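You operate a simulated robot arm through the tools that you are given. There is no shell and no other tool. Be economical: measure what you need, move in short steps, check, and stop when the job is done.

You run a simulated robot arm. Do the job below in one go: nothing can be reset, and whatever is moved stays where it is left.

## Task
Run the teal jet at 1.5 L/min on the check tube, stop the pump, and rack the jet.
Fine: open valve four and leave it open, valves one to three stay shut; let the gauge fall before pulling the jet; use the first cup of the plug rack.

It is judged by the outcome, as a careful person would: the job done as asked, and still so three seconds after it is handed in. It fails if anything else is knocked over, pushed out of place, dropped, spilled or broken.

## Robot
A 6-joint arm with a two-finger parallel gripper, fixed in place. Base frame: the origin is at the foot of the arm, x ahead of it, y to its left, z up; the work surface is at about z = 750. Lengths are in mm, angles in degrees, forces in N, time in s.
With the tool pointing down near the work surface it reaches from about 260 to 680 mm from the base axis. Its first joint turns from -66.0 to 66.0 degrees. Payload 2.9 kg.
Tool frame: the origin (TCP) lies between the finger pads and is the grasp point; the fingertips stand 30 mm ahead of it; z points along the fingers, y is the line along which they close. The gripper opens to 110 mm. The fingers are 20 mm wide and 10 mm thick; the gripper's body (48 by 112 mm) begins 55 mm behind the TCP.
Orientation is that of the tool frame in the base frame, as [roll, pitch, yaw] about the fixed x, y, z axes, in that order (R = Rz(yaw) Ry(pitch) Rx(roll)). With the fingers straight down and closing along the base's y, the tool's x points along the base's -x, its y along +y and its z along -z.

## Interface
- The arm moves only by the tool step_arm. Its argument "increments" is a list of rows, each a list of 6 numbers: the shift along the base's x, y, z in mm, then the turn, a rotation vector about the base's x, y, z in degrees. In form: [[x, y, z, wx, wy, wz], ...]. A call has 1 to 8 rows; each row shifts and turns the commanded pose from where the row before left it. "gripper" is the opening, from 0 (shut) to 1 (fully open), set as the call begins (left out, the last holds). Each row takes 0.2 s and may step no farther than 50 mm and 8.6 degrees from the row before; otherwise, or with a gripper value out of range, the whole call is refused. A pose out of reach is approached as far as the arm can. The call stops where the force on the tool passes 40 N (or 10 N more than at its start, if that is more) or the arm is blocked; 0.2 s more then pass. The fingers move at their own pace (about 108 mm/s each) and stop on an object; they squeeze with about 30 N. The grip force told is the motor's: it shows also when the fingers shut on nothing. Time passes only in rows, and 0.2 s behind the last, so rows that do not move let the fingers close. It gives the time, the measured TCP pose, the force on the tool (base axes), the opening and the grip force at its end, in the units of the frame above (readings bear some noise), with the torque about the TCP (base axes, N m) and any sound that the robot's microphone picked up.
- Cameras (640 x 400 px; columns grow to the right, rows downward): "scene" is fixed at [76.7, 429.3, 1390.2]; the picture's right is [-0.78, -0.62, 0.00], its down [-0.31, 0.39, -0.87] and it looks along [0.54, -0.68, -0.50] (base axes); focal length 318 px, centre (320, 200). "wrist" rides on the gripper at [72, 17, -103] in the tool frame; the picture's right is [-0.23, 0.97, 0.00], its down [-0.76, -0.18, -0.62] and it looks along [-0.61, -0.14, 0.78] (tool axes); focal length 222 px, centre (320, 200). There is no depth. A picture from a camera that has moved, and an enlarged one, comes with that camera's place and axes in the base frame and with its lens.
- snapshot(camera): a new picture of that camera. The clock stands still meanwhile.
- enlarge(camera, box): a new picture of the part [left, top, right, bottom] of that camera's present view, enlarged. The clock stands still meanwhile.
- close_job(): hands the job in; it is judged then, once.

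Go step by step. Nothing tells you positions but the pictures and the camera data: compare them with the known pose of the tool, close in by small moves and look again before you grip or let go. The budget is 120 turns and 84 pictures, counting those below and the enlarged ones. Unless the task says otherwise, let go and move clear before handing in.

The tools are called after ">>>" as name(argument=value, ...) on one line, values as JSON. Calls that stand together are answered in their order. step_arm: Moves the arm, as the interface text tells. Its arguments: {"type":"object","properties":{"increments":{"type":"array","items":{"type":"array","items":{"type":"number"}}},"gripper":{"type":"number"}},"required":["increments"]} The other tools are called the same way: snapshot (camera) takes a picture; enlarge (camera, box) takes an enlarged picture of a part of a camera's view; close_job () hands the job in.

At the start:

```text
clock: 0.0
tcp_pos: [431.3, -133.5, 1164.8]
tcp_rot: [180.0, 0.0, -180.0]
ft_force: [0.4, 0.2, 0.7]
wrist_torque: [-0.01, -0.04, 0.02]
opening: 110.1
grasp_force: 0.1
```

scene: 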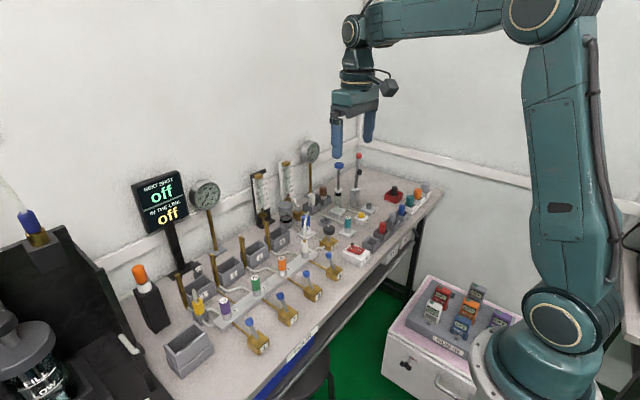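
wrist: 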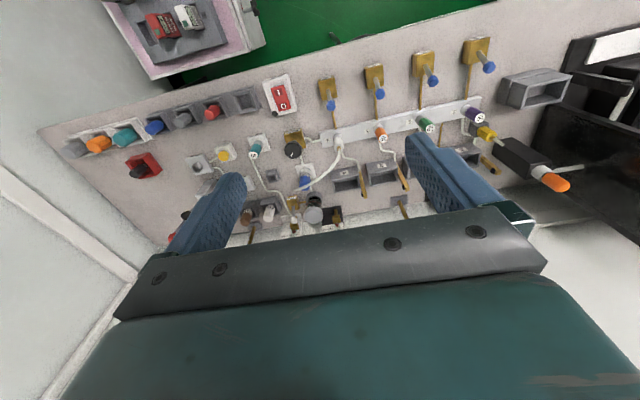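

I see a bench with a manifold of coloured jets, four blue-handled valves, gauges, a knob and a rocker switch. I'll look closer first.

>>> enlarge(camera="scene", box=[120, 140, 300, 360])

>>> enlarge(camera="scene", box=[240, 130, 440, 290])

>>> enlarge(camera="wrist", box=[60, 60, 360, 260])

>>> enlarge(camera="wrist", box=[300, 20, 600, 220])

```text
1.82 times, centred on (210, 250) of scene
camera zoom: at [76.7, 429.3, 1390.2], right [-0.78, -0.62, 0.0], down [-0.31, 0.39, -0.87], along [0.54, -0.68, -0.5], focal length 579 px, centre (520, 109)
```

zoom: 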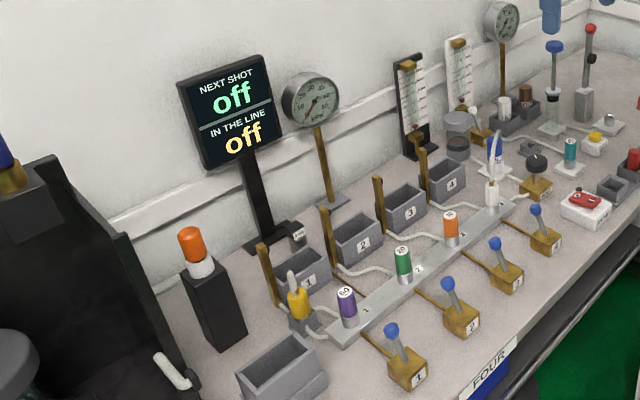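

```text
2.50 times, centred on (340, 210) of scene
camera zoom: at [76.7, 429.3, 1390.2], right [-0.78, -0.62, 0.0], down [-0.31, 0.39, -0.87], along [0.54, -0.68, -0.5], focal length 796 px, centre (270, 175)
```

zoom: 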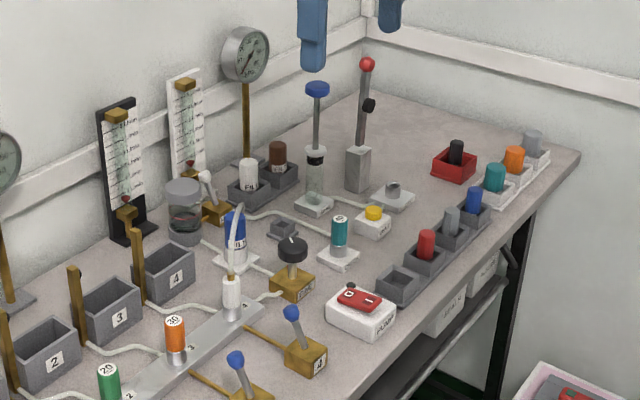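

```text
2.00 times, centred on (210, 160) of wrist
camera zoom: at [358.3, -117.0, 1269.8], right [0.23, 0.97, 0.0], down [0.76, -0.18, 0.62], along [0.61, -0.14, -0.78], focal length 444 px, centre (540, 280)
```

zoom: 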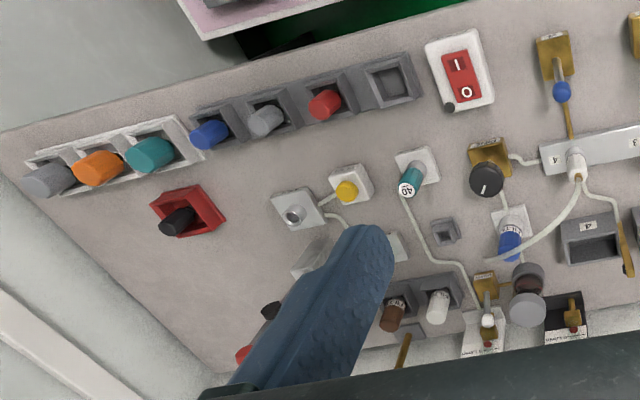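

```text
2.00 times, centred on (450, 120) of wrist
camera zoom: at [358.3, -117.0, 1269.8], right [0.23, 0.97, 0.0], down [0.76, -0.18, 0.62], along [0.61, -0.14, -0.78], focal length 444 px, centre (60, 360)
```

zoom: 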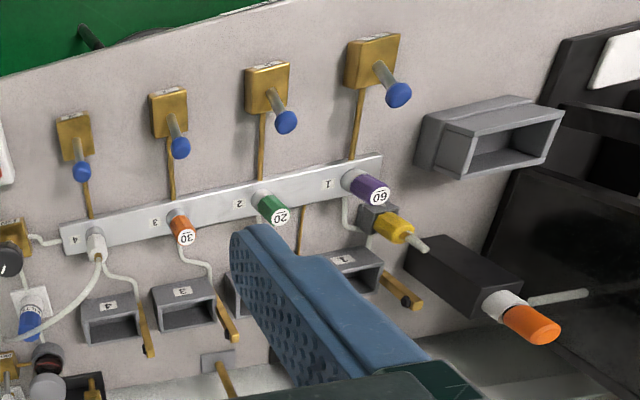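

I need to read the labels, so I'll move lower for a better view.

>>> step_arm(increments=[[-15, -20, -40, 0, 0, 0], [-15, -20, -40, 0, 0, 0], [-15, -20, -40, 0, 0, 0], [-15, -20, -30, 0, 0, 0]])

>>> snapshot(camera="wrist")

>>> enlarge(camera="wrist", box=[20, 40, 320, 240])

>>> enlarge(camera="wrist", box=[240, 80, 480, 240])

```text
clock: 1.0
tcp_pos: [368.2, -214.4, 1014.8]
tcp_rot: [-179.9, 0.1, 180.0]
ft_force: [-0.5, -0.5, 0.3]
wrist_torque: [0.02, -0.02, 0.03]
opening: 109.9
grasp_force: 0.0
```

```text
77 pictures are left
camera wrist: at [297.4, -196.4, 1119.4], right [0.23, 0.97, 0.0], down [0.76, -0.18, 0.62], along [0.61, -0.14, -0.78], focal length 222 px, centre (320, 200)
```

wrist: 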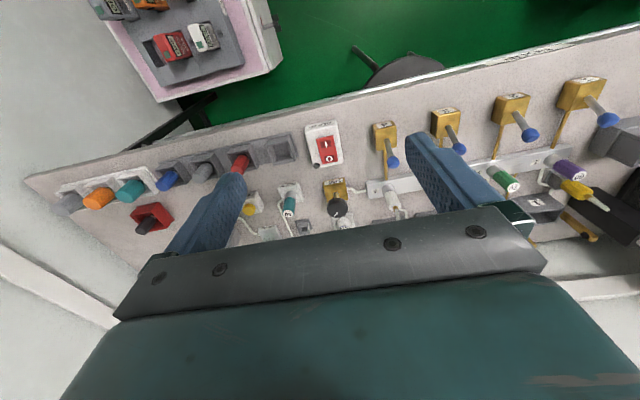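

```text
2.00 times, centred on (170, 140) of wrist
camera zoom: at [297.4, -196.4, 1119.4], right [0.23, 0.97, 0.0], down [0.76, -0.18, 0.62], along [0.61, -0.14, -0.78], focal length 444 px, centre (620, 320)
```

zoom: 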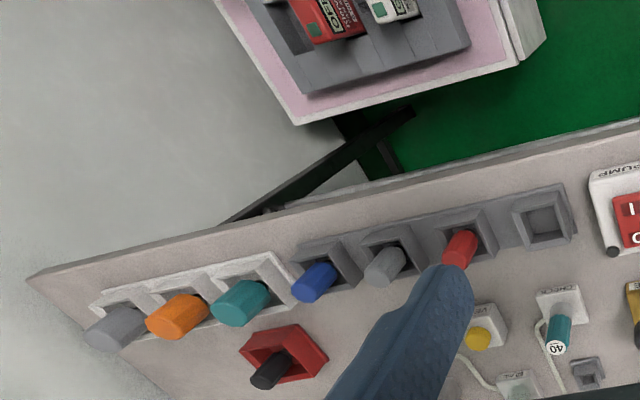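

```text
2.50 times, centred on (360, 160) of wrist
camera zoom: at [297.4, -196.4, 1119.4], right [0.23, 0.97, 0.0], down [0.76, -0.18, 0.62], along [0.61, -0.14, -0.78], focal length 555 px, centre (220, 300)
```

zoom: 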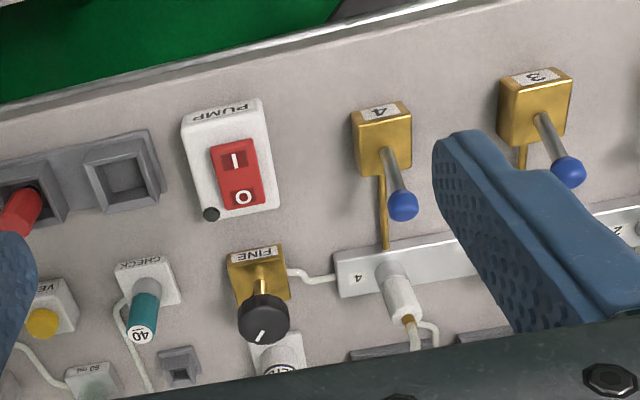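

>>> enlarge(camera="scene", box=[340, 170, 440, 270])

>>> enlarge(camera="scene", box=[240, 140, 340, 240])

>>> enlarge(camera="scene", box=[270, 270, 390, 370])

```text
4.00 times, centred on (390, 220) of scene
camera zoom: at [76.7, 429.3, 1390.2], right [-0.78, -0.62, 0.0], down [-0.31, 0.39, -0.87], along [0.54, -0.68, -0.5], focal length 1274 px, centre (40, 120)
```

zoom: 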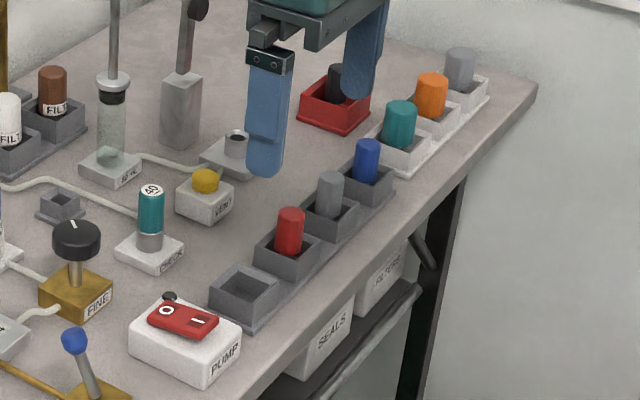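

```text
4.00 times, centred on (290, 190) of scene
camera zoom: at [76.7, 429.3, 1390.2], right [-0.78, -0.62, 0.0], down [-0.31, 0.39, -0.87], along [0.54, -0.68, -0.5], focal length 1274 px, centre (440, 240)
```

zoom: 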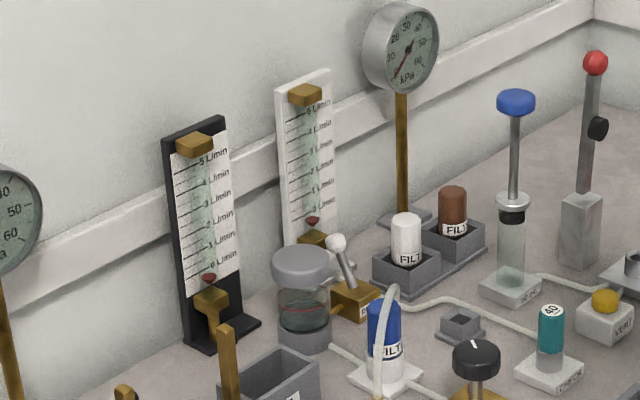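

```text
4.00 times, centred on (330, 320) of scene
camera zoom: at [76.7, 429.3, 1390.2], right [-0.78, -0.62, 0.0], down [-0.31, 0.39, -0.87], along [0.54, -0.68, -0.5], focal length 1274 px, centre (280, -280)
```

zoom: 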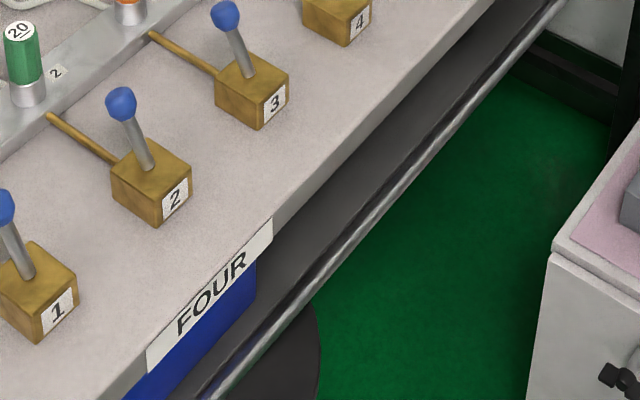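

>>> step_arm(increments=[[25, -15, -15, 0, 0, 0], [25, -15, -15, 0, 0, 0], [25, -15, -15, 0, 0, 0], [25, -15, -15, 0, 0, 0]])

>>> snapshot(camera="wrist")

>>> enlarge(camera="wrist", box=[210, 40, 450, 200])

>>> enlarge(camera="scene", box=[280, 190, 380, 270])

```text
clock: 2.0
tcp_pos: [472.3, -272.9, 954.5]
tcp_rot: [180.0, 0.0, -180.0]
ft_force: [-0.3, -0.8, 0.4]
wrist_torque: [0.02, 0.01, 0.0]
opening: 110.1
grasp_force: 0.1
```

```text
71 pictures are left
camera wrist: at [399.1, -256.4, 1059.8], right [0.23, 0.97, 0.0], down [0.76, -0.18, 0.62], along [0.61, -0.14, -0.78], focal length 222 px, centre (320, 200)
```

wrist: 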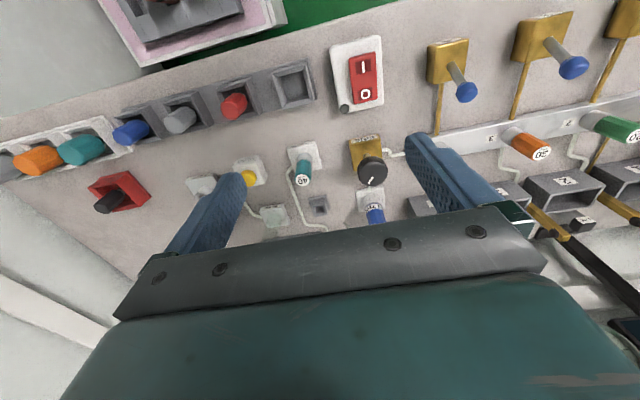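

```text
2.50 times, centred on (330, 120) of wrist
camera zoom: at [399.1, -256.4, 1059.8], right [0.23, 0.97, 0.0], down [0.76, -0.18, 0.62], along [0.61, -0.14, -0.78], focal length 555 px, centre (295, 400)
```

zoom: 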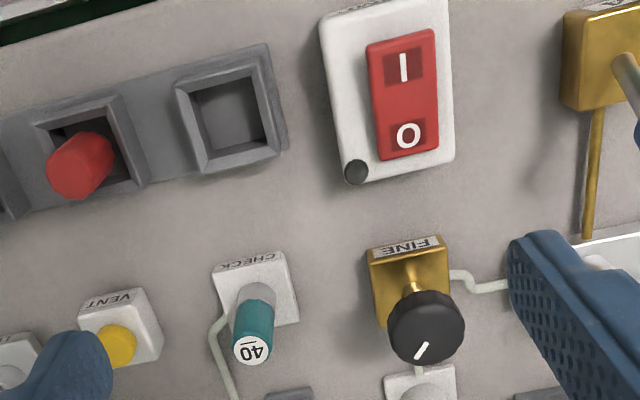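

```text
5.00 times, centred on (330, 230) of scene
camera zoom: at [76.6, 429.3, 1390.2], right [-0.78, -0.62, 0.0], down [-0.31, 0.39, -0.87], along [0.54, -0.68, -0.5], focal length 1592 px, centre (270, 50)
```

zoom: 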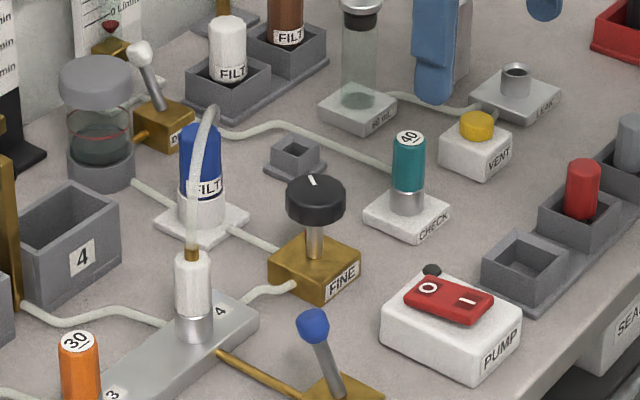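

>>> enlarge(camera="scene", box=[250, 155, 314, 235])

>>> enlarge(camera="scene", box=[275, 195, 325, 235])

>>> enlarge(camera="scene", box=[180, 170, 230, 210])

```text
5.00 times, centred on (282, 195) of scene
camera zoom: at [76.6, 429.3, 1390.2], right [-0.78, -0.62, 0.0], down [-0.31, 0.39, -0.87], along [0.54, -0.68, -0.5], focal length 1592 px, centre (510, 225)
```

zoom: 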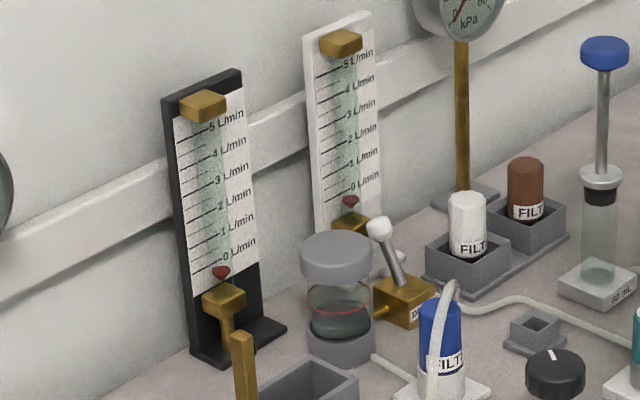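

```text
10.00 times, centred on (300, 215) of scene
camera zoom: at [76.6, 429.3, 1390.2], right [-0.78, -0.62, 0.0], down [-0.31, 0.39, -0.87], along [0.54, -0.68, -0.5], focal length 3184 px, centre (520, 50)
```

zoom: 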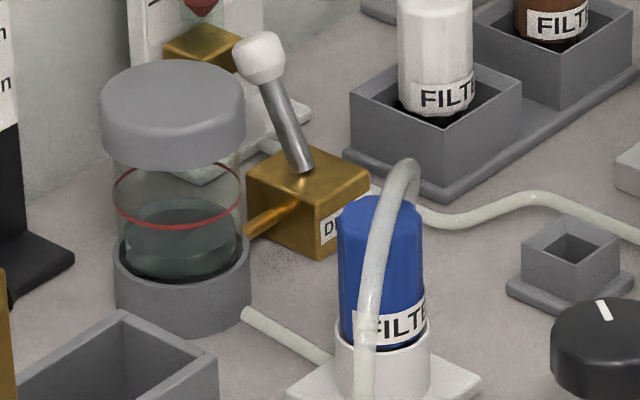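

```text
10.00 times, centred on (205, 190) of scene
camera zoom: at [76.6, 429.3, 1390.2], right [-0.78, -0.62, 0.0], down [-0.31, 0.39, -0.87], along [0.54, -0.68, -0.5], focal length 3184 px, centre (1470, 300)
```

zoom: 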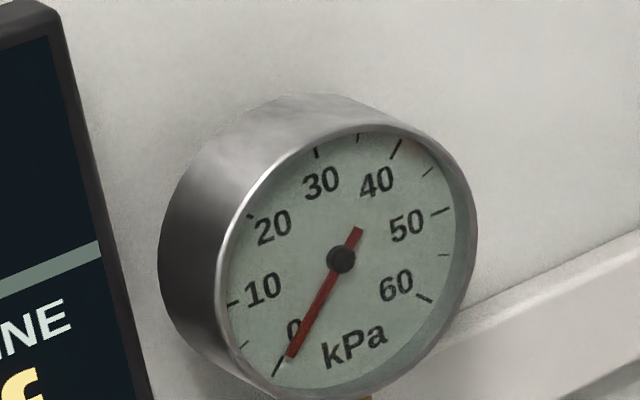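

>>> step_arm(increments=[[20, 40, 10, 0, 0, 0], [20, 40, 10, 0, 0, 0], [20, 40, 10, 0, 0, 0], [20, 40, 10, 0, 0, 0]])

>>> snapshot(camera="wrist")

>>> enlarge(camera="wrist", box=[230, 50, 440, 210])

```text
clock: 3.0
tcp_pos: [553.3, -115.0, 994.0]
tcp_rot: [180.0, 0.0, 180.0]
ft_force: [0.0, 0.0, 0.3]
wrist_torque: [-0.01, 0.0, 0.0]
opening: 110.1
grasp_force: 0.0
```

```text
65 pictures are left
camera wrist: at [481.6, -98.6, 1098.0], right [0.23, 0.97, 0.0], down [0.76, -0.18, 0.62], along [0.61, -0.14, -0.78], focal length 222 px, centre (320, 200)
```

wrist: 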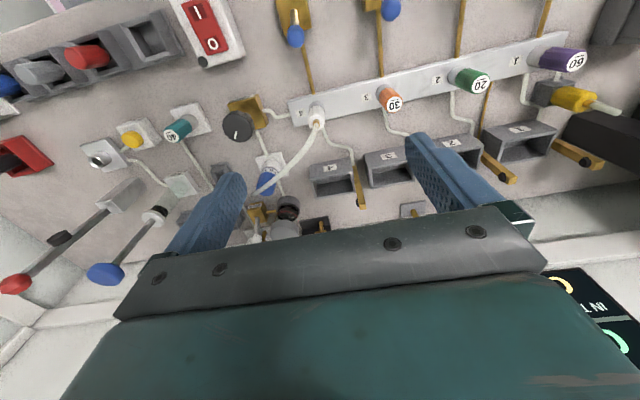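

```text
2.50 times, centred on (335, 130) of wrist
camera zoom: at [481.6, -98.6, 1098.0], right [0.23, 0.97, 0.0], down [0.76, -0.18, 0.62], along [0.61, -0.14, -0.78], focal length 555 px, centre (282, 375)
```

zoom: 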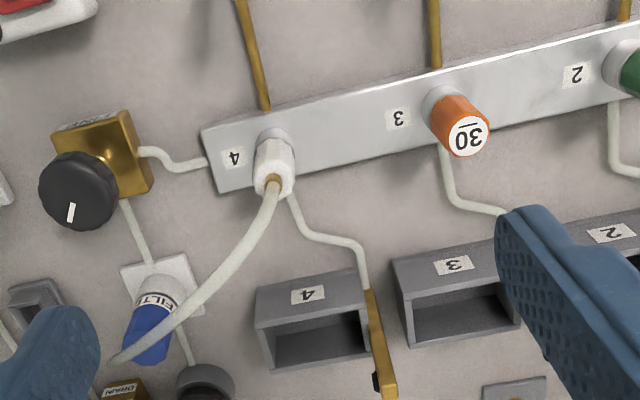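

>>> step_arm(increments=[[0, -45, 0, 0, 0, 0], [0, -45, 0, 0, 0, 0]])

>>> enlarge(camera="wrist", box=[190, 50, 430, 220])

```text
clock: 3.6
tcp_pos: [551.6, -204.5, 995.2]
tcp_rot: [180.0, 0.0, -180.0]
ft_force: [-0.2, -0.3, 0.7]
wrist_torque: [0.02, 0.01, 0.0]
opening: 109.9
grasp_force: 0.1
```

```text
2.35 times, centred on (310, 135) of wrist
camera zoom: at [479.8, -187.9, 1100.2], right [0.23, 0.97, 0.0], down [0.76, -0.18, 0.62], along [0.61, -0.14, -0.78], focal length 523 px, centre (344, 353)
```

zoom: 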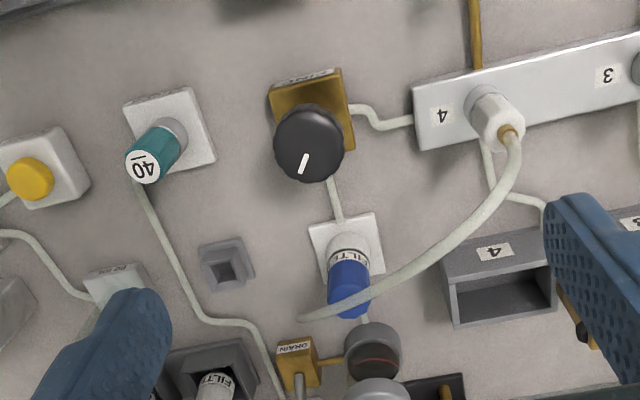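

Valve 4's knob triangulates to about (486,-126,820) and leans +x, away from me, so shut should be that lean. I'll close the fingers, come down behind the knob and check from the cameras.

>>> step_arm(increments=[[-10, 26, -30, 0, 0, 0], [-15, 26, -30, 0, 0, 0], [-14, 26, -30, 0, 0, 0], [0, 0, -35, 0, 0, 0]], gripper=0)

>>> snapshot(camera="wrist")

>>> enlarge(camera="scene", box=[260, 190, 380, 310])

```text
clock: 4.6
tcp_pos: [512.6, -127.9, 869.8]
tcp_rot: [180.0, 0.0, -180.0]
ft_force: [0.2, 0.5, 0.4]
wrist_torque: [0.01, -0.02, -0.02]
opening: 0.0
grasp_force: 30.4
```

```text
62 pictures are left
camera wrist: at [440.0, -110.6, 975.3], right [0.23, 0.97, 0.0], down [0.76, -0.18, 0.62], along [0.61, -0.14, -0.78], focal length 222 px, centre (320, 200)
```

wrist: 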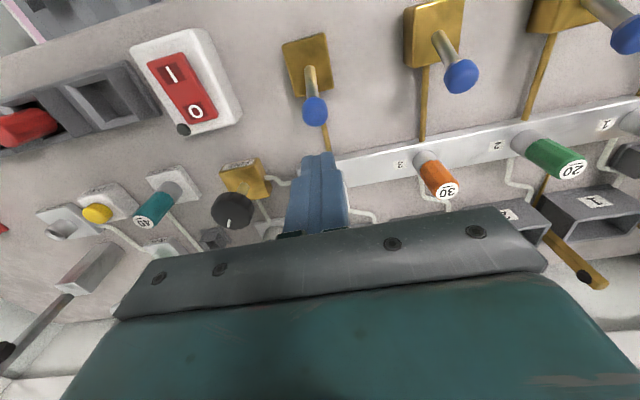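

```text
3.33 times, centred on (320, 250) of scene
camera zoom: at [76.6, 429.3, 1390.2], right [-0.78, -0.62, 0.0], down [-0.31, 0.39, -0.87], along [0.54, -0.68, -0.5], focal length 1061 px, centre (320, 33)
```

zoom: 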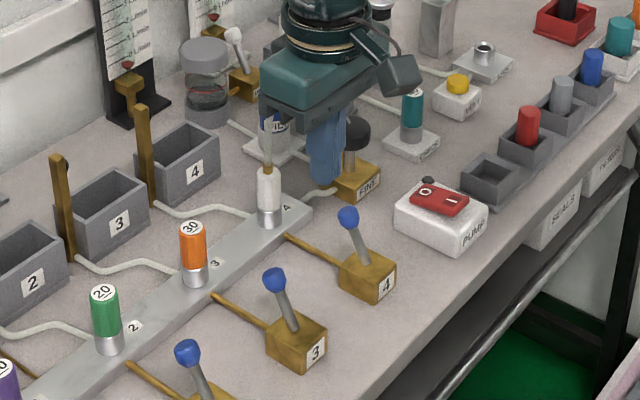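

>>> step_arm(increments=[[0, 2, -20, 0, 0, 0], [0, 2, -18, 0, 0, 0], [-10, 0, 0, 0, 0, 0], [-10, 0, 0, 0, 0, 0], [-10, 0, 0, 0, 0, 0]])

>>> enlarge(camera="scene", box=[280, 200, 380, 300])

```text
clock: 5.8
tcp_pos: [481.5, -121.5, 833.0]
tcp_rot: [-180.0, -0.1, 179.9]
ft_force: [0.6, 0.4, 0.0]
wrist_torque: [0.01, 0.01, -0.01]
opening: 0.1
grasp_force: 29.6
```

```text
4.00 times, centred on (330, 250) of scene
camera zoom: at [76.7, 429.3, 1390.2], right [-0.78, -0.62, 0.0], down [-0.31, 0.39, -0.87], along [0.54, -0.68, -0.5], focal length 1274 px, centre (280, 0)
```

zoom: 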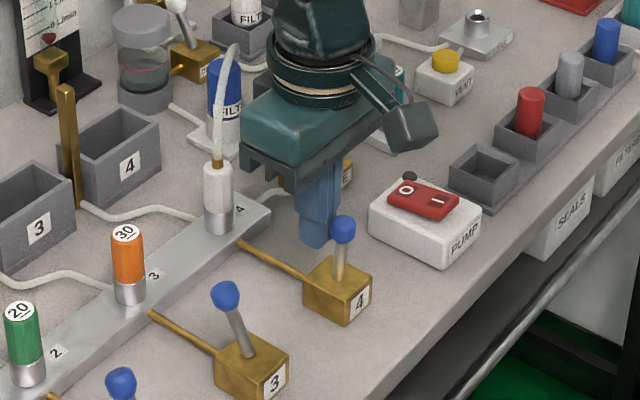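

The lever is following the push and is now upright. I'll continue toward -x.

>>> step_arm(increments=[[-10, 0, 0, 0, 0, 0], [-10, 0, 0, 0, 0, 0], [-8, 0, 0, 0, 0, 0], [0, 0, 0, 0, 0, 0]])

>>> enlarge(camera="scene", box=[280, 200, 380, 300])

```text
clock: 6.9
tcp_pos: [462.4, -121.9, 835.5]
tcp_rot: [-179.9, 1.6, -179.6]
ft_force: [5.1, 1.4, 0.8]
wrist_torque: [0.01, -0.17, 0.01]
opening: 0.0
grasp_force: 29.9
stopped in row 4: the force on the tool passed its limit at 40 N (the readings are from after the stop); the commanded pose is now the measured one
```

```text
4.00 times, centred on (330, 250) of scene
camera zoom: at [76.7, 429.3, 1390.2], right [-0.78, -0.62, 0.0], down [-0.31, 0.39, -0.87], along [0.54, -0.68, -0.5], focal length 1274 px, centre (280, 0)
```

zoom: 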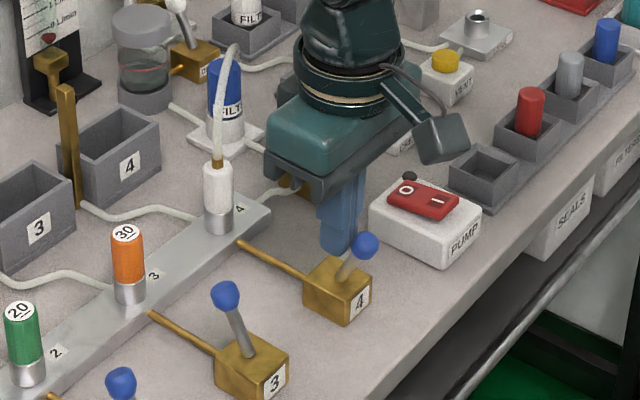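

Valve 4 is fully over to the stop. I'll lift away, straighten the tool and go look at the pump switch and knob.

>>> step_arm(increments=[[8, 0, 0, 0, 1.6, -0.4], [0, 0, 35, 0, 0, 0], [-25, -30, 35, 0, 0, 0], [-30, -40, 20, 0, 0, 0]])

>>> snapshot(camera="wrist")

>>> enlarge(camera="scene", box=[290, 200, 410, 300])

```text
refused: row 3 steps farther than a row can; nothing moved
```

```text
58 pictures are left
camera wrist: at [386.9, -104.8, 938.5], right [0.22, 0.98, 0.0], down [0.74, -0.17, 0.64], along [0.63, -0.14, -0.76], focal length 222 px, centre (320, 200)
```

wrist: 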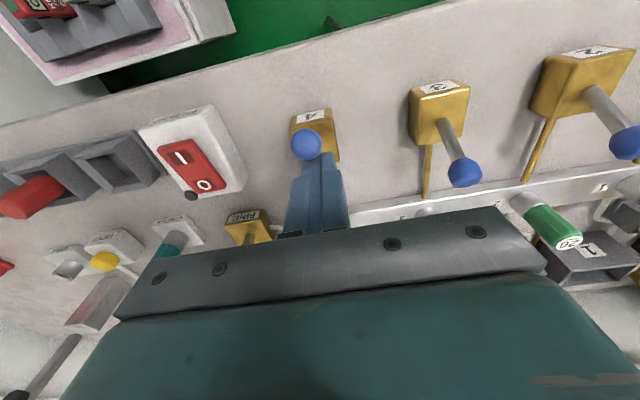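

```text
4.00 times, centred on (350, 250) of scene
camera zoom: at [76.7, 429.3, 1390.2], right [-0.78, -0.62, 0.0], down [-0.31, 0.39, -0.87], along [0.54, -0.68, -0.5], focal length 1274 px, centre (200, 0)
```

zoom: 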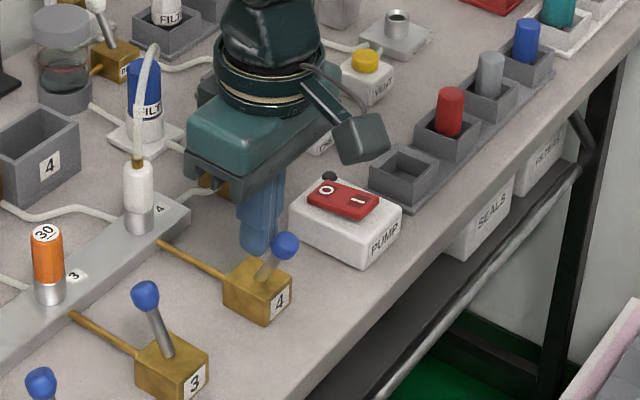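

>>> step_arm(increments=[[8, 0, 0, 0, 1.6, -0.4], [0, 0, 40, 0, 0, 0], [-8, -40, 10, 0, 0, 0], [-10, -40, 0, 0, 0, 0], [-9, -20, -20, 0, 0, 0], [0, 0, -12, 0, 0, 0]])

>>> snapshot(camera="wrist")

>>> enlarge(camera="scene", box=[310, 200, 410, 280])

```text
clock: 8.3
tcp_pos: [442.1, -221.2, 853.7]
tcp_rot: [-179.9, -0.2, 179.9]
ft_force: [-0.2, 0.5, 0.3]
wrist_torque: [0.0, -0.01, -0.01]
opening: 0.1
grasp_force: 29.9
```

```text
56 pictures are left
camera wrist: at [369.5, -203.6, 957.7], right [0.23, 0.97, 0.0], down [0.76, -0.18, 0.62], along [0.6, -0.14, -0.78], focal length 222 px, centre (320, 200)
```

wrist: 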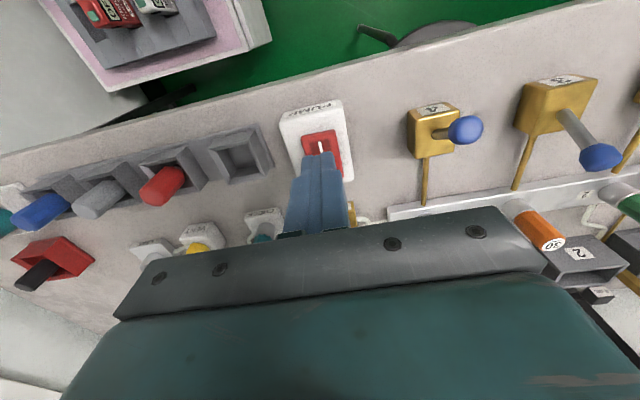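

```text
5.00 times, centred on (360, 240) of scene
camera zoom: at [76.7, 429.3, 1390.2], right [-0.78, -0.62, 0.0], down [-0.31, 0.39, -0.87], along [0.54, -0.68, -0.5], focal length 1592 px, centre (120, 0)
```

zoom: 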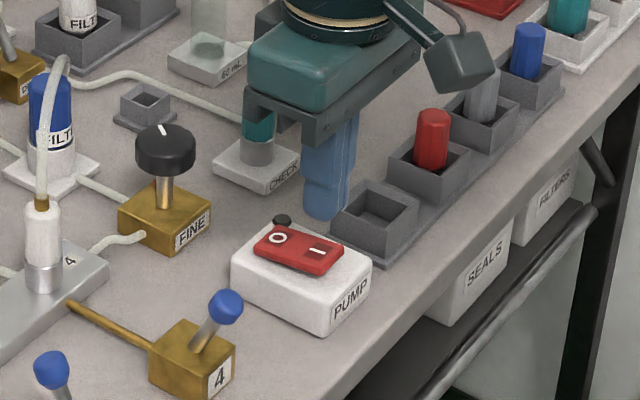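

>>> step_arm(increments=[[-1, 0, -10, 0, 0, 0], [0, 0, -9, 0, 0, 0], [0, 0, -4, 0, 0, 0], [0, 0, -4, 0, 0, 0], [0, 0, -3, 0, 0, 0]])

>>> enlarge(camera="scene", box=[310, 200, 410, 280])

```text
clock: 9.5
tcp_pos: [440.6, -221.2, 823.3]
tcp_rot: [-179.9, -0.2, 179.9]
ft_force: [-0.9, 1.0, 1.4]
wrist_torque: [0.04, 0.03, 0.0]
opening: 0.1
grasp_force: 29.9
```

```text
5.00 times, centred on (360, 240) of scene
camera zoom: at [76.6, 429.4, 1390.2], right [-0.78, -0.62, 0.0], down [-0.31, 0.39, -0.87], along [0.54, -0.68, -0.5], focal length 1592 px, centre (120, 0)
```

zoom: 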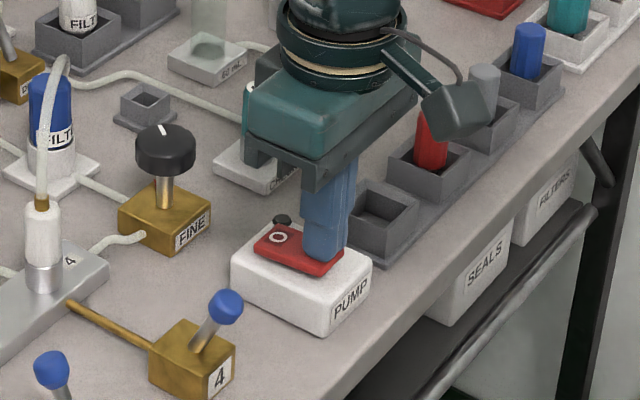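

>>> step_arm(increments=[[0, 0, -2, 0, 0, 0], [0, 0, -2, 0, 0, 0], [0, 0, -2, 0, 0, 0], [0, 0, -2, 0, 0, 0]])

>>> enlarge(camera="scene", box=[310, 200, 410, 280])

```text
clock: 10.5
tcp_pos: [439.7, -222.7, 819.7]
tcp_rot: [-179.9, -0.2, 180.0]
ft_force: [-4.1, 0.6, 7.8]
wrist_torque: [0.05, 0.02, -0.02]
opening: 0.0
grasp_force: 30.0
stopped in row 4: the force on the tool passed its limit at 45 N (the readings are from after the stop); the commanded pose is now the measured one
```

```text
5.00 times, centred on (360, 240) of scene
camera zoom: at [76.5, 429.4, 1390.2], right [-0.78, -0.62, 0.0], down [-0.31, 0.39, -0.87], along [0.54, -0.68, -0.5], focal length 1592 px, centre (120, 0)
```

zoom: 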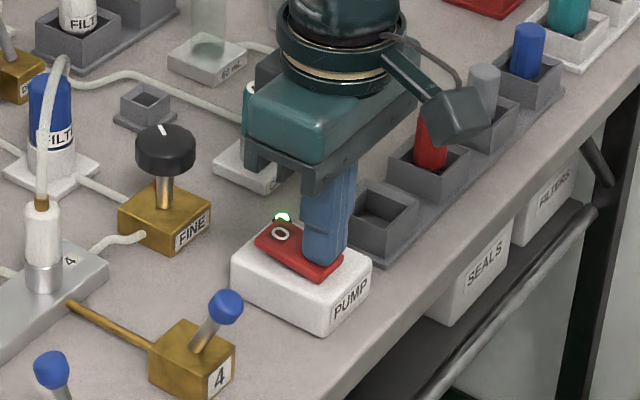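

The pump lamp lights green. I'll lift off and read gauges, tubes and display.

>>> step_arm(increments=[[0, 0, 30, 0, 0, 0], [0, 0, 40, 0, 0, 0]])

>>> enlarge(camera="scene", box=[250, 140, 340, 230])

>>> enlarge(camera="scene", box=[120, 160, 260, 260])

```text
clock: 11.1
tcp_pos: [440.5, -222.4, 889.1]
tcp_rot: [-179.9, -0.2, 179.9]
ft_force: [1.4, 0.1, 0.3]
wrist_torque: [-0.03, 0.0, 0.02]
opening: 0.0
grasp_force: 30.1
```

```text
4.44 times, centred on (295, 185) of scene
camera zoom: at [76.7, 429.3, 1390.2], right [-0.78, -0.62, 0.0], down [-0.31, 0.39, -0.87], along [0.54, -0.68, -0.5], focal length 1415 px, centre (431, 267)
```

zoom: 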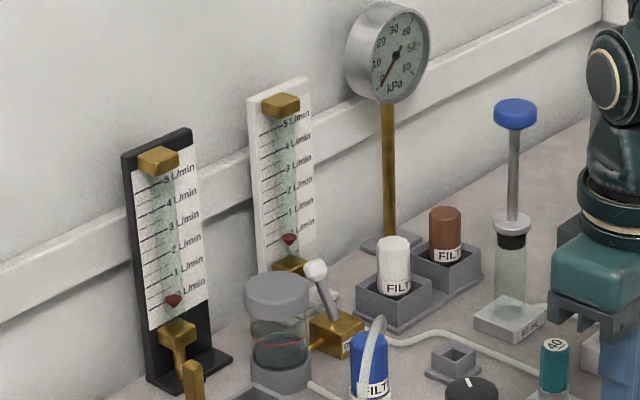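

```text
4.00 times, centred on (190, 210) of scene
camera zoom: at [76.7, 429.3, 1390.2], right [-0.78, -0.62, 0.0], down [-0.31, 0.39, -0.87], along [0.54, -0.68, -0.5], focal length 1274 px, centre (840, 160)
```

zoom: 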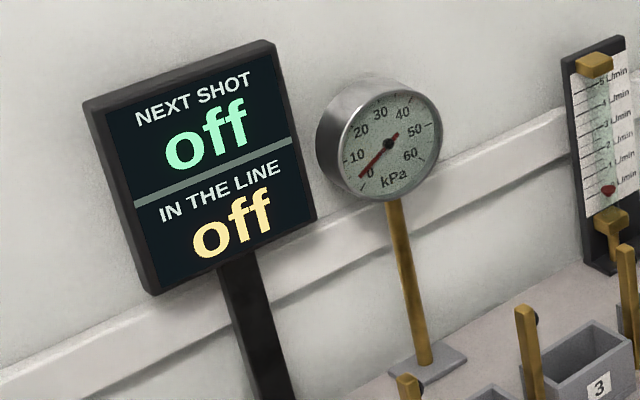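

>>> step_arm(increments=[[0, 0, 0, 0, 0, 0], [0, 0, 0, 0, 0, 0], [0, 0, 0, 0, 0, 0], [0, 0, 0, 0, 0, 0], [0, 0, 0, 0, 0, 0], [0, 0, 0, 0, 0, 0], [0, 0, 0, 0, 0, 0], [0, 0, 0, 0, 0, 0]], gripper=0.6)

>>> enlarge(camera="scene", box=[180, 120, 340, 240])

```text
clock: 12.9
tcp_pos: [440.3, -222.7, 888.5]
tcp_rot: [-179.8, -0.2, 179.9]
ft_force: [0.0, 0.3, 0.2]
wrist_torque: [0.0, -0.04, 0.0]
opening: 66.0
grasp_force: 0.0
```

```text
3.33 times, centred on (260, 180) of scene
camera zoom: at [76.7, 429.3, 1390.2], right [-0.78, -0.62, 0.0], down [-0.31, 0.39, -0.87], along [0.54, -0.68, -0.5], focal length 1061 px, centre (520, 267)
```

zoom: 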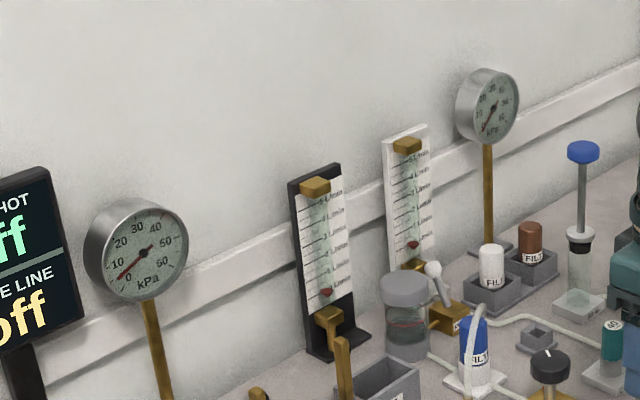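

>>> step_arm(increments=[[40, 0, 10, 0, 0, 7], [40, 0, 0, 0, 0, 7], [39, -2, 0, 0, 0, 7], [0, 0, 0, 0, 0, 7], [0, 0, 0, 0, 0, 7]], gripper=0.6)

>>> snapshot(camera="wrist")

>>> enlarge(camera="scene", box=[280, 190, 380, 270])

```text
clock: 14.1
tcp_pos: [559.7, -223.9, 900.6]
tcp_rot: [-179.9, -0.2, -145.1]
ft_force: [0.1, -0.3, -0.2]
wrist_torque: [-0.02, -0.05, 0.0]
opening: 66.2
grasp_force: 0.0
```

```text
49 pictures are left
camera wrist: at [490.6, -252.0, 1004.3], right [-0.37, 0.93, 0.0], down [0.73, 0.29, 0.62], along [0.58, 0.23, -0.78], focal length 222 px, centre (320, 200)
```

wrist: 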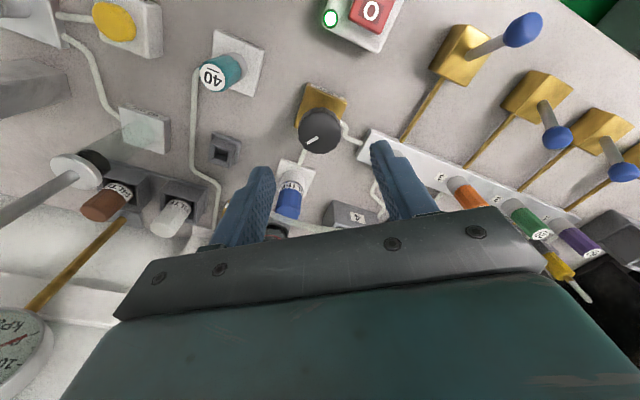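

```text
5.00 times, centred on (330, 230) of scene
camera zoom: at [76.7, 429.3, 1390.2], right [-0.78, -0.62, 0.0], down [-0.31, 0.39, -0.87], along [0.54, -0.68, -0.5], focal length 1592 px, centre (270, 50)
```

zoom: 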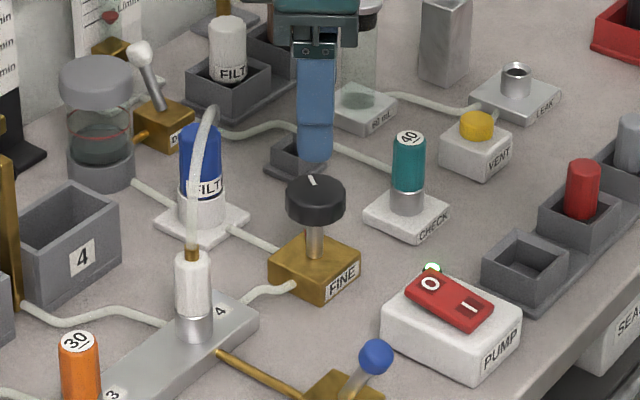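

>>> step_arm(increments=[[0, -1, -30, 0, 0, 0], [0, -1, -30, 0, 0, 0], [0, 0, -18, 0, 0, 0]])

>>> snapshot(camera="wrist")

>>> enlarge(camera="scene", box=[280, 190, 380, 270])

```text
clock: 14.9
tcp_pos: [560.8, -225.7, 822.0]
tcp_rot: [-179.8, -0.1, -145.1]
ft_force: [0.2, 0.2, 0.9]
wrist_torque: [-0.01, -0.01, -0.01]
opening: 65.9
grasp_force: 0.2
```

```text
47 pictures are left
camera wrist: at [490.4, -253.3, 926.2], right [-0.37, 0.93, 0.0], down [0.73, 0.29, 0.62], along [0.58, 0.23, -0.78], focal length 222 px, centre (320, 200)
```

wrist: 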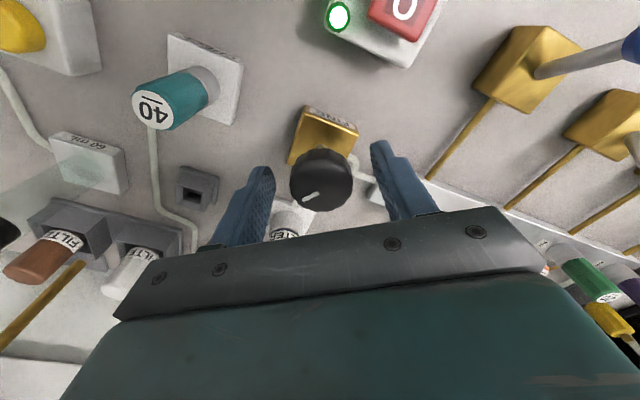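

```text
5.00 times, centred on (330, 230) of scene
camera zoom: at [76.7, 429.3, 1390.2], right [-0.78, -0.62, 0.0], down [-0.31, 0.39, -0.87], along [0.54, -0.68, -0.5], focal length 1592 px, centre (270, 50)
```

zoom: 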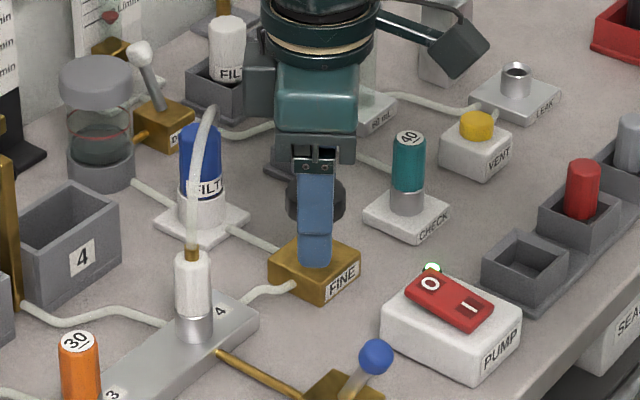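

>>> step_arm(increments=[[-4, -1, 0, 0, 0, 0], [0, 0, 0, 0, 0, 0], [0, 0, 0, 0, 0, 0], [0, 0, 0, 0, 0, 0]], gripper=0.2)

>>> snapshot(camera="wrist")

```text
clock: 15.9
tcp_pos: [557.9, -226.1, 821.4]
tcp_rot: [-179.7, 0.1, -145.1]
ft_force: [26.6, 1.1, -14.8]
wrist_torque: [0.12, -0.25, 0.0]
opening: 37.2
grasp_force: 44.6
```

```text
45 pictures are left
camera wrist: at [488.1, -253.9, 925.8], right [-0.37, 0.93, -0.01], down [0.72, 0.29, 0.63], along [0.58, 0.23, -0.78], focal length 222 px, centre (320, 200)
```

wrist: 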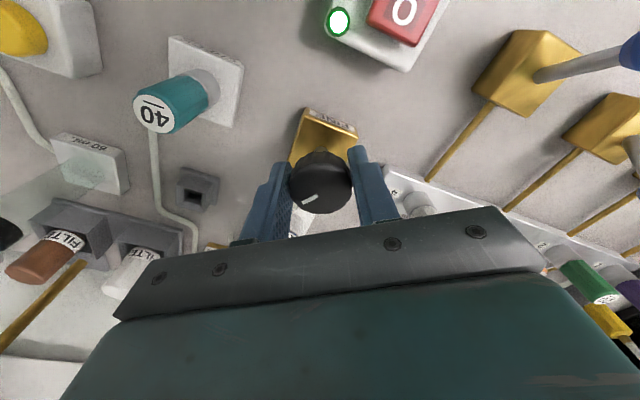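

>>> step_arm(increments=[[3, 0, 1, 0, 0, 0], [0, 0, 0, 0, 0, 8], [0, 0, 0, 0, 0, 8], [0, 0, 0, 0, 0, 0], [0, 0, 0, 0, 0, 0], [0, 0, 0, 0, 0, 0]])

>>> enlarge(camera="scene", box=[180, 120, 340, 240])

>>> snapshot(camera="wrist")

```text
clock: 17.3
tcp_pos: [557.6, -226.9, 821.5]
tcp_rot: [-180.0, -0.2, -129.1]
ft_force: [1.0, 5.4, -6.8]
wrist_torque: [-0.44, 0.49, 0.01]
opening: 37.6
grasp_force: 44.9
```

```text
3.33 times, centred on (260, 180) of scene
camera zoom: at [76.8, 429.4, 1390.2], right [-0.78, -0.62, 0.0], down [-0.31, 0.39, -0.87], along [0.54, -0.68, -0.5], focal length 1061 px, centre (520, 267)
```

zoom: 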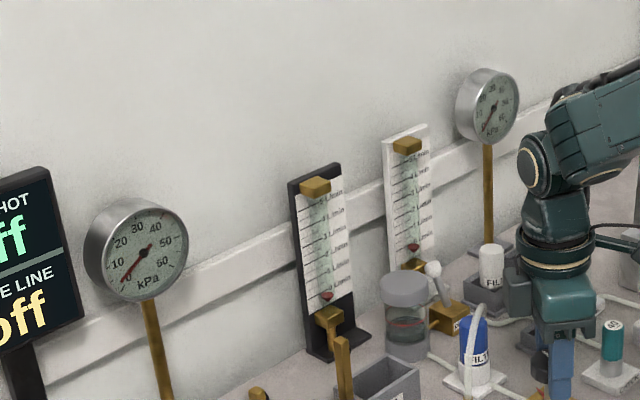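

```text
43 pictures are left
camera wrist: at [499.6, -272.7, 926.4], right [-0.61, 0.79, 0.0], down [0.62, 0.48, 0.62], along [0.49, 0.38, -0.78], focal length 222 px, centre (320, 200)
```

wrist: 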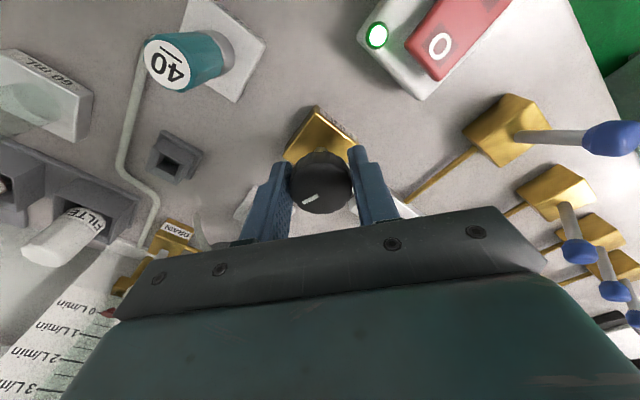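

The turn CCW lowered the gauge slightly, so I'll turn the other way and watch.

>>> step_arm(increments=[[0, 0, 0, 0, 0, -8], [0, 0, 0, 0, 0, -8], [0, 0, 0, 0, 0, -8], [0, 0, 0, 0, 0, -8], [0, 0, 0, 0, 0, -8], [0, 0, 0, 0, 0, 0], [0, 0, 0, 0, 0, 0], [0, 0, 0, 0, 0, 0]])

>>> enlarge(camera="scene", box=[180, 120, 340, 240])

```text
clock: 19.1
tcp_pos: [556.5, -226.6, 821.6]
tcp_rot: [180.0, -0.4, -169.1]
ft_force: [-14.3, 17.2, -4.5]
wrist_torque: [0.14, 0.32, 0.03]
opening: 37.6
grasp_force: 45.0
```

```text
3.33 times, centred on (260, 180) of scene
camera zoom: at [76.4, 429.7, 1390.1], right [-0.78, -0.62, 0.0], down [-0.31, 0.39, -0.87], along [0.54, -0.68, -0.5], focal length 1061 px, centre (520, 267)
```

zoom: 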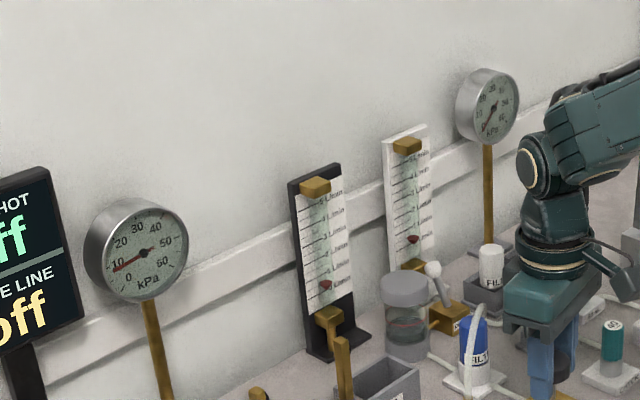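

Flow is rising, so clockwise increases it. I'll relax the side load, turn a bit further and read the white tube closely.

>>> step_arm(increments=[[-2, 1, 0, 0, 0, -5], [0, 0, 0, 0, 0, -5], [0, 0, 0, 0, 0, 0], [0, 0, 0, 0, 0, 0], [0, 0, 0, 0, 0, 0], [0, 0, 0, 0, 0, 0], [0, 0, 0, 0, 0, 0]])

>>> enlarge(camera="scene", box=[250, 150, 314, 214])

```text
clock: 20.7
tcp_pos: [557.5, -224.0, 821.0]
tcp_rot: [-179.8, -0.1, -179.0]
ft_force: [6.3, 17.0, -22.6]
wrist_torque: [0.11, -0.42, 0.09]
opening: 37.6
grasp_force: 44.8
```

```text
6.25 times, centred on (282, 182) of scene
camera zoom: at [77.2, 429.5, 1390.1], right [-0.78, -0.62, 0.0], down [-0.31, 0.39, -0.87], along [0.54, -0.68, -0.5], focal length 1990 px, centre (558, 312)
```

zoom: 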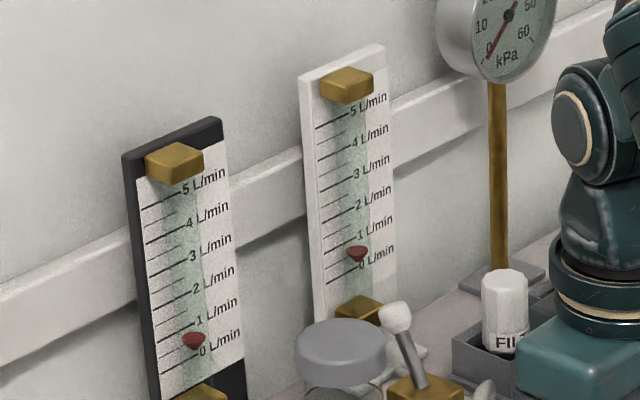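

>>> step_arm(increments=[[0.5, 1.5, -1, 0, 0, -6], [0, 0, 0, 0, 0, -6], [0, 0, 0, 0, 0, 0], [0, 0, 0, 0, 0, 0], [0, 0, 0, 0, 0, 0], [0, 0, 0, 0, 0, 0], [0, 0, 0, 0, 0, 0], [0, 0, 0, 0, 0, 0]])

>>> enlarge(camera="scene", box=[266, 160, 306, 200])

```text
clock: 22.5
tcp_pos: [557.5, -224.5, 822.2]
tcp_rot: [-179.9, 0.0, 168.9]
ft_force: [3.3, 14.0, -8.8]
wrist_torque: [0.28, 0.07, 0.04]
opening: 37.3
grasp_force: 45.3
```

```text
10.00 times, centred on (286, 180) of scene
camera zoom: at [76.9, 429.6, 1390.1], right [-0.78, -0.62, 0.0], down [-0.31, 0.39, -0.87], along [0.54, -0.68, -0.5], focal length 3184 px, centre (660, 400)
```

zoom: 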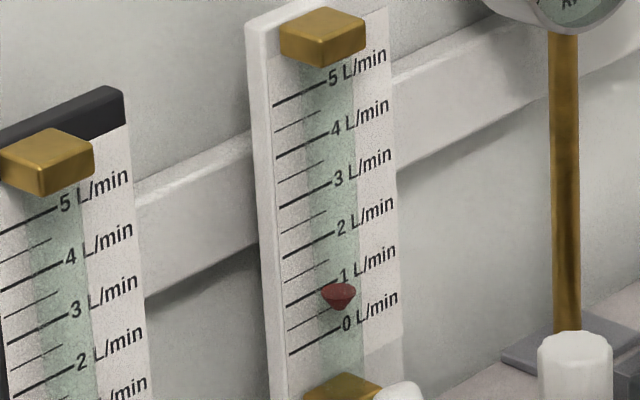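

The white tube reads about 1.1 L/min, so roughly 15° more is needed. To stay clear of the hose I'll let go of the knob, turn back and regrip.

>>> step_arm(increments=[[0, 0, 0, 0, 0, 0], [0, 0, 0, 0, 0, 0], [0, 0, 0, 0, 0, 8], [0, 0, 0, 0, 0, 8], [0, 0, 0, 0, 0, 8], [0, 0, 0, 0, 0, 8], [0, 0, 0, 0, 0, 8], [0, 0, 0, 0, 0, 5]], gripper=0.5)

>>> snapshot(camera="wrist")

>>> enlarge(camera="scene", box=[266, 160, 306, 200])

```text
clock: 24.3
tcp_pos: [557.5, -225.4, 821.6]
tcp_rot: [-179.8, -0.1, -146.0]
ft_force: [-0.3, -0.1, -1.0]
wrist_torque: [-0.01, -0.02, -0.01]
opening: 54.8
grasp_force: 0.1
```

```text
39 pictures are left
camera wrist: at [487.7, -250.9, 926.1], right [-0.36, 0.93, 0.0], down [0.73, 0.28, 0.62], along [0.58, 0.22, -0.78], focal length 222 px, centre (320, 200)
```

wrist: 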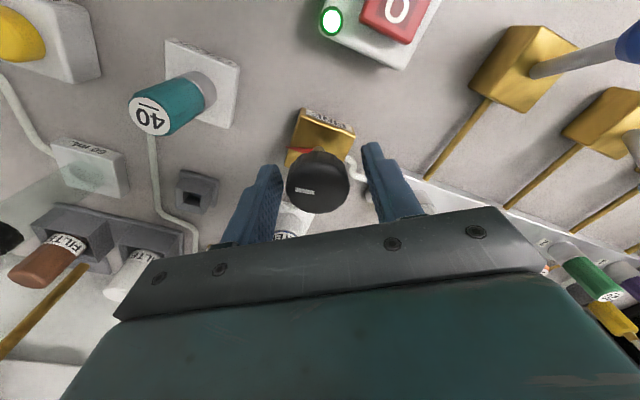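

```text
10.00 times, centred on (286, 180) of scene
camera zoom: at [76.7, 429.3, 1390.2], right [-0.78, -0.62, 0.0], down [-0.31, 0.39, -0.87], along [0.54, -0.68, -0.5], focal length 3184 px, centre (660, 400)
```

zoom: 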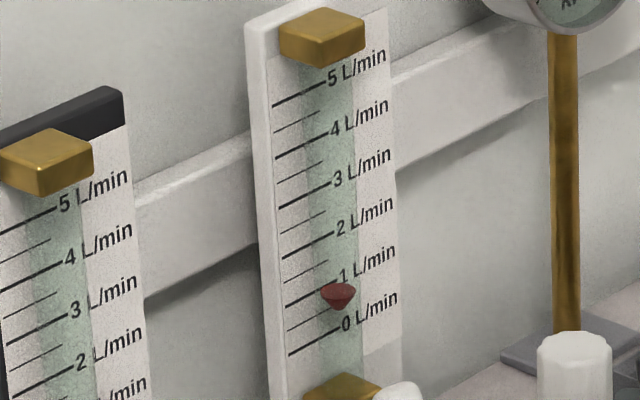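

>>> step_arm(increments=[[0, 0, 0, 0, 0, 0], [0, 0, 0, 0, 0, 0], [0, 0, 0, 0, 0, -7], [0, 0, 0, 0, 0, -7], [0, 0, 0, 0, 0, 0], [0, 0, 0, 0, 0, 0], [0, 0, 0, 0, 0, 0], [0, 0, 0, 0, 0, 0]], gripper=0.2)

>>> enlarge(camera="scene", box=[266, 160, 306, 200])

```text
clock: 26.1
tcp_pos: [557.7, -225.6, 821.8]
tcp_rot: [-179.8, -0.1, -160.2]
ft_force: [9.4, -14.9, 3.2]
wrist_torque: [-0.24, -0.28, -0.05]
opening: 37.3
grasp_force: 44.7
```

```text
10.00 times, centred on (286, 180) of scene
camera zoom: at [76.8, 429.0, 1390.3], right [-0.78, -0.62, 0.0], down [-0.31, 0.39, -0.87], along [0.54, -0.68, -0.5], focal length 3184 px, centre (660, 400)
```

zoom: 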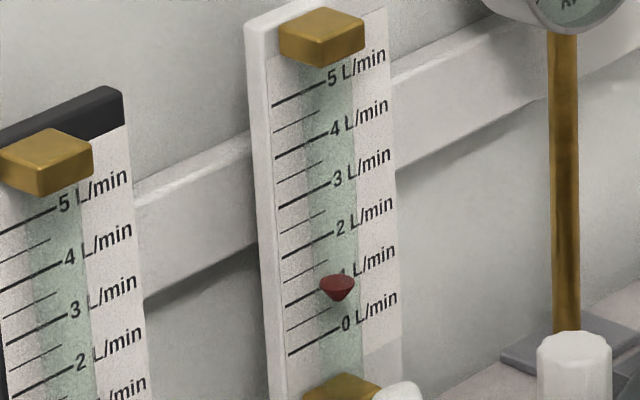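

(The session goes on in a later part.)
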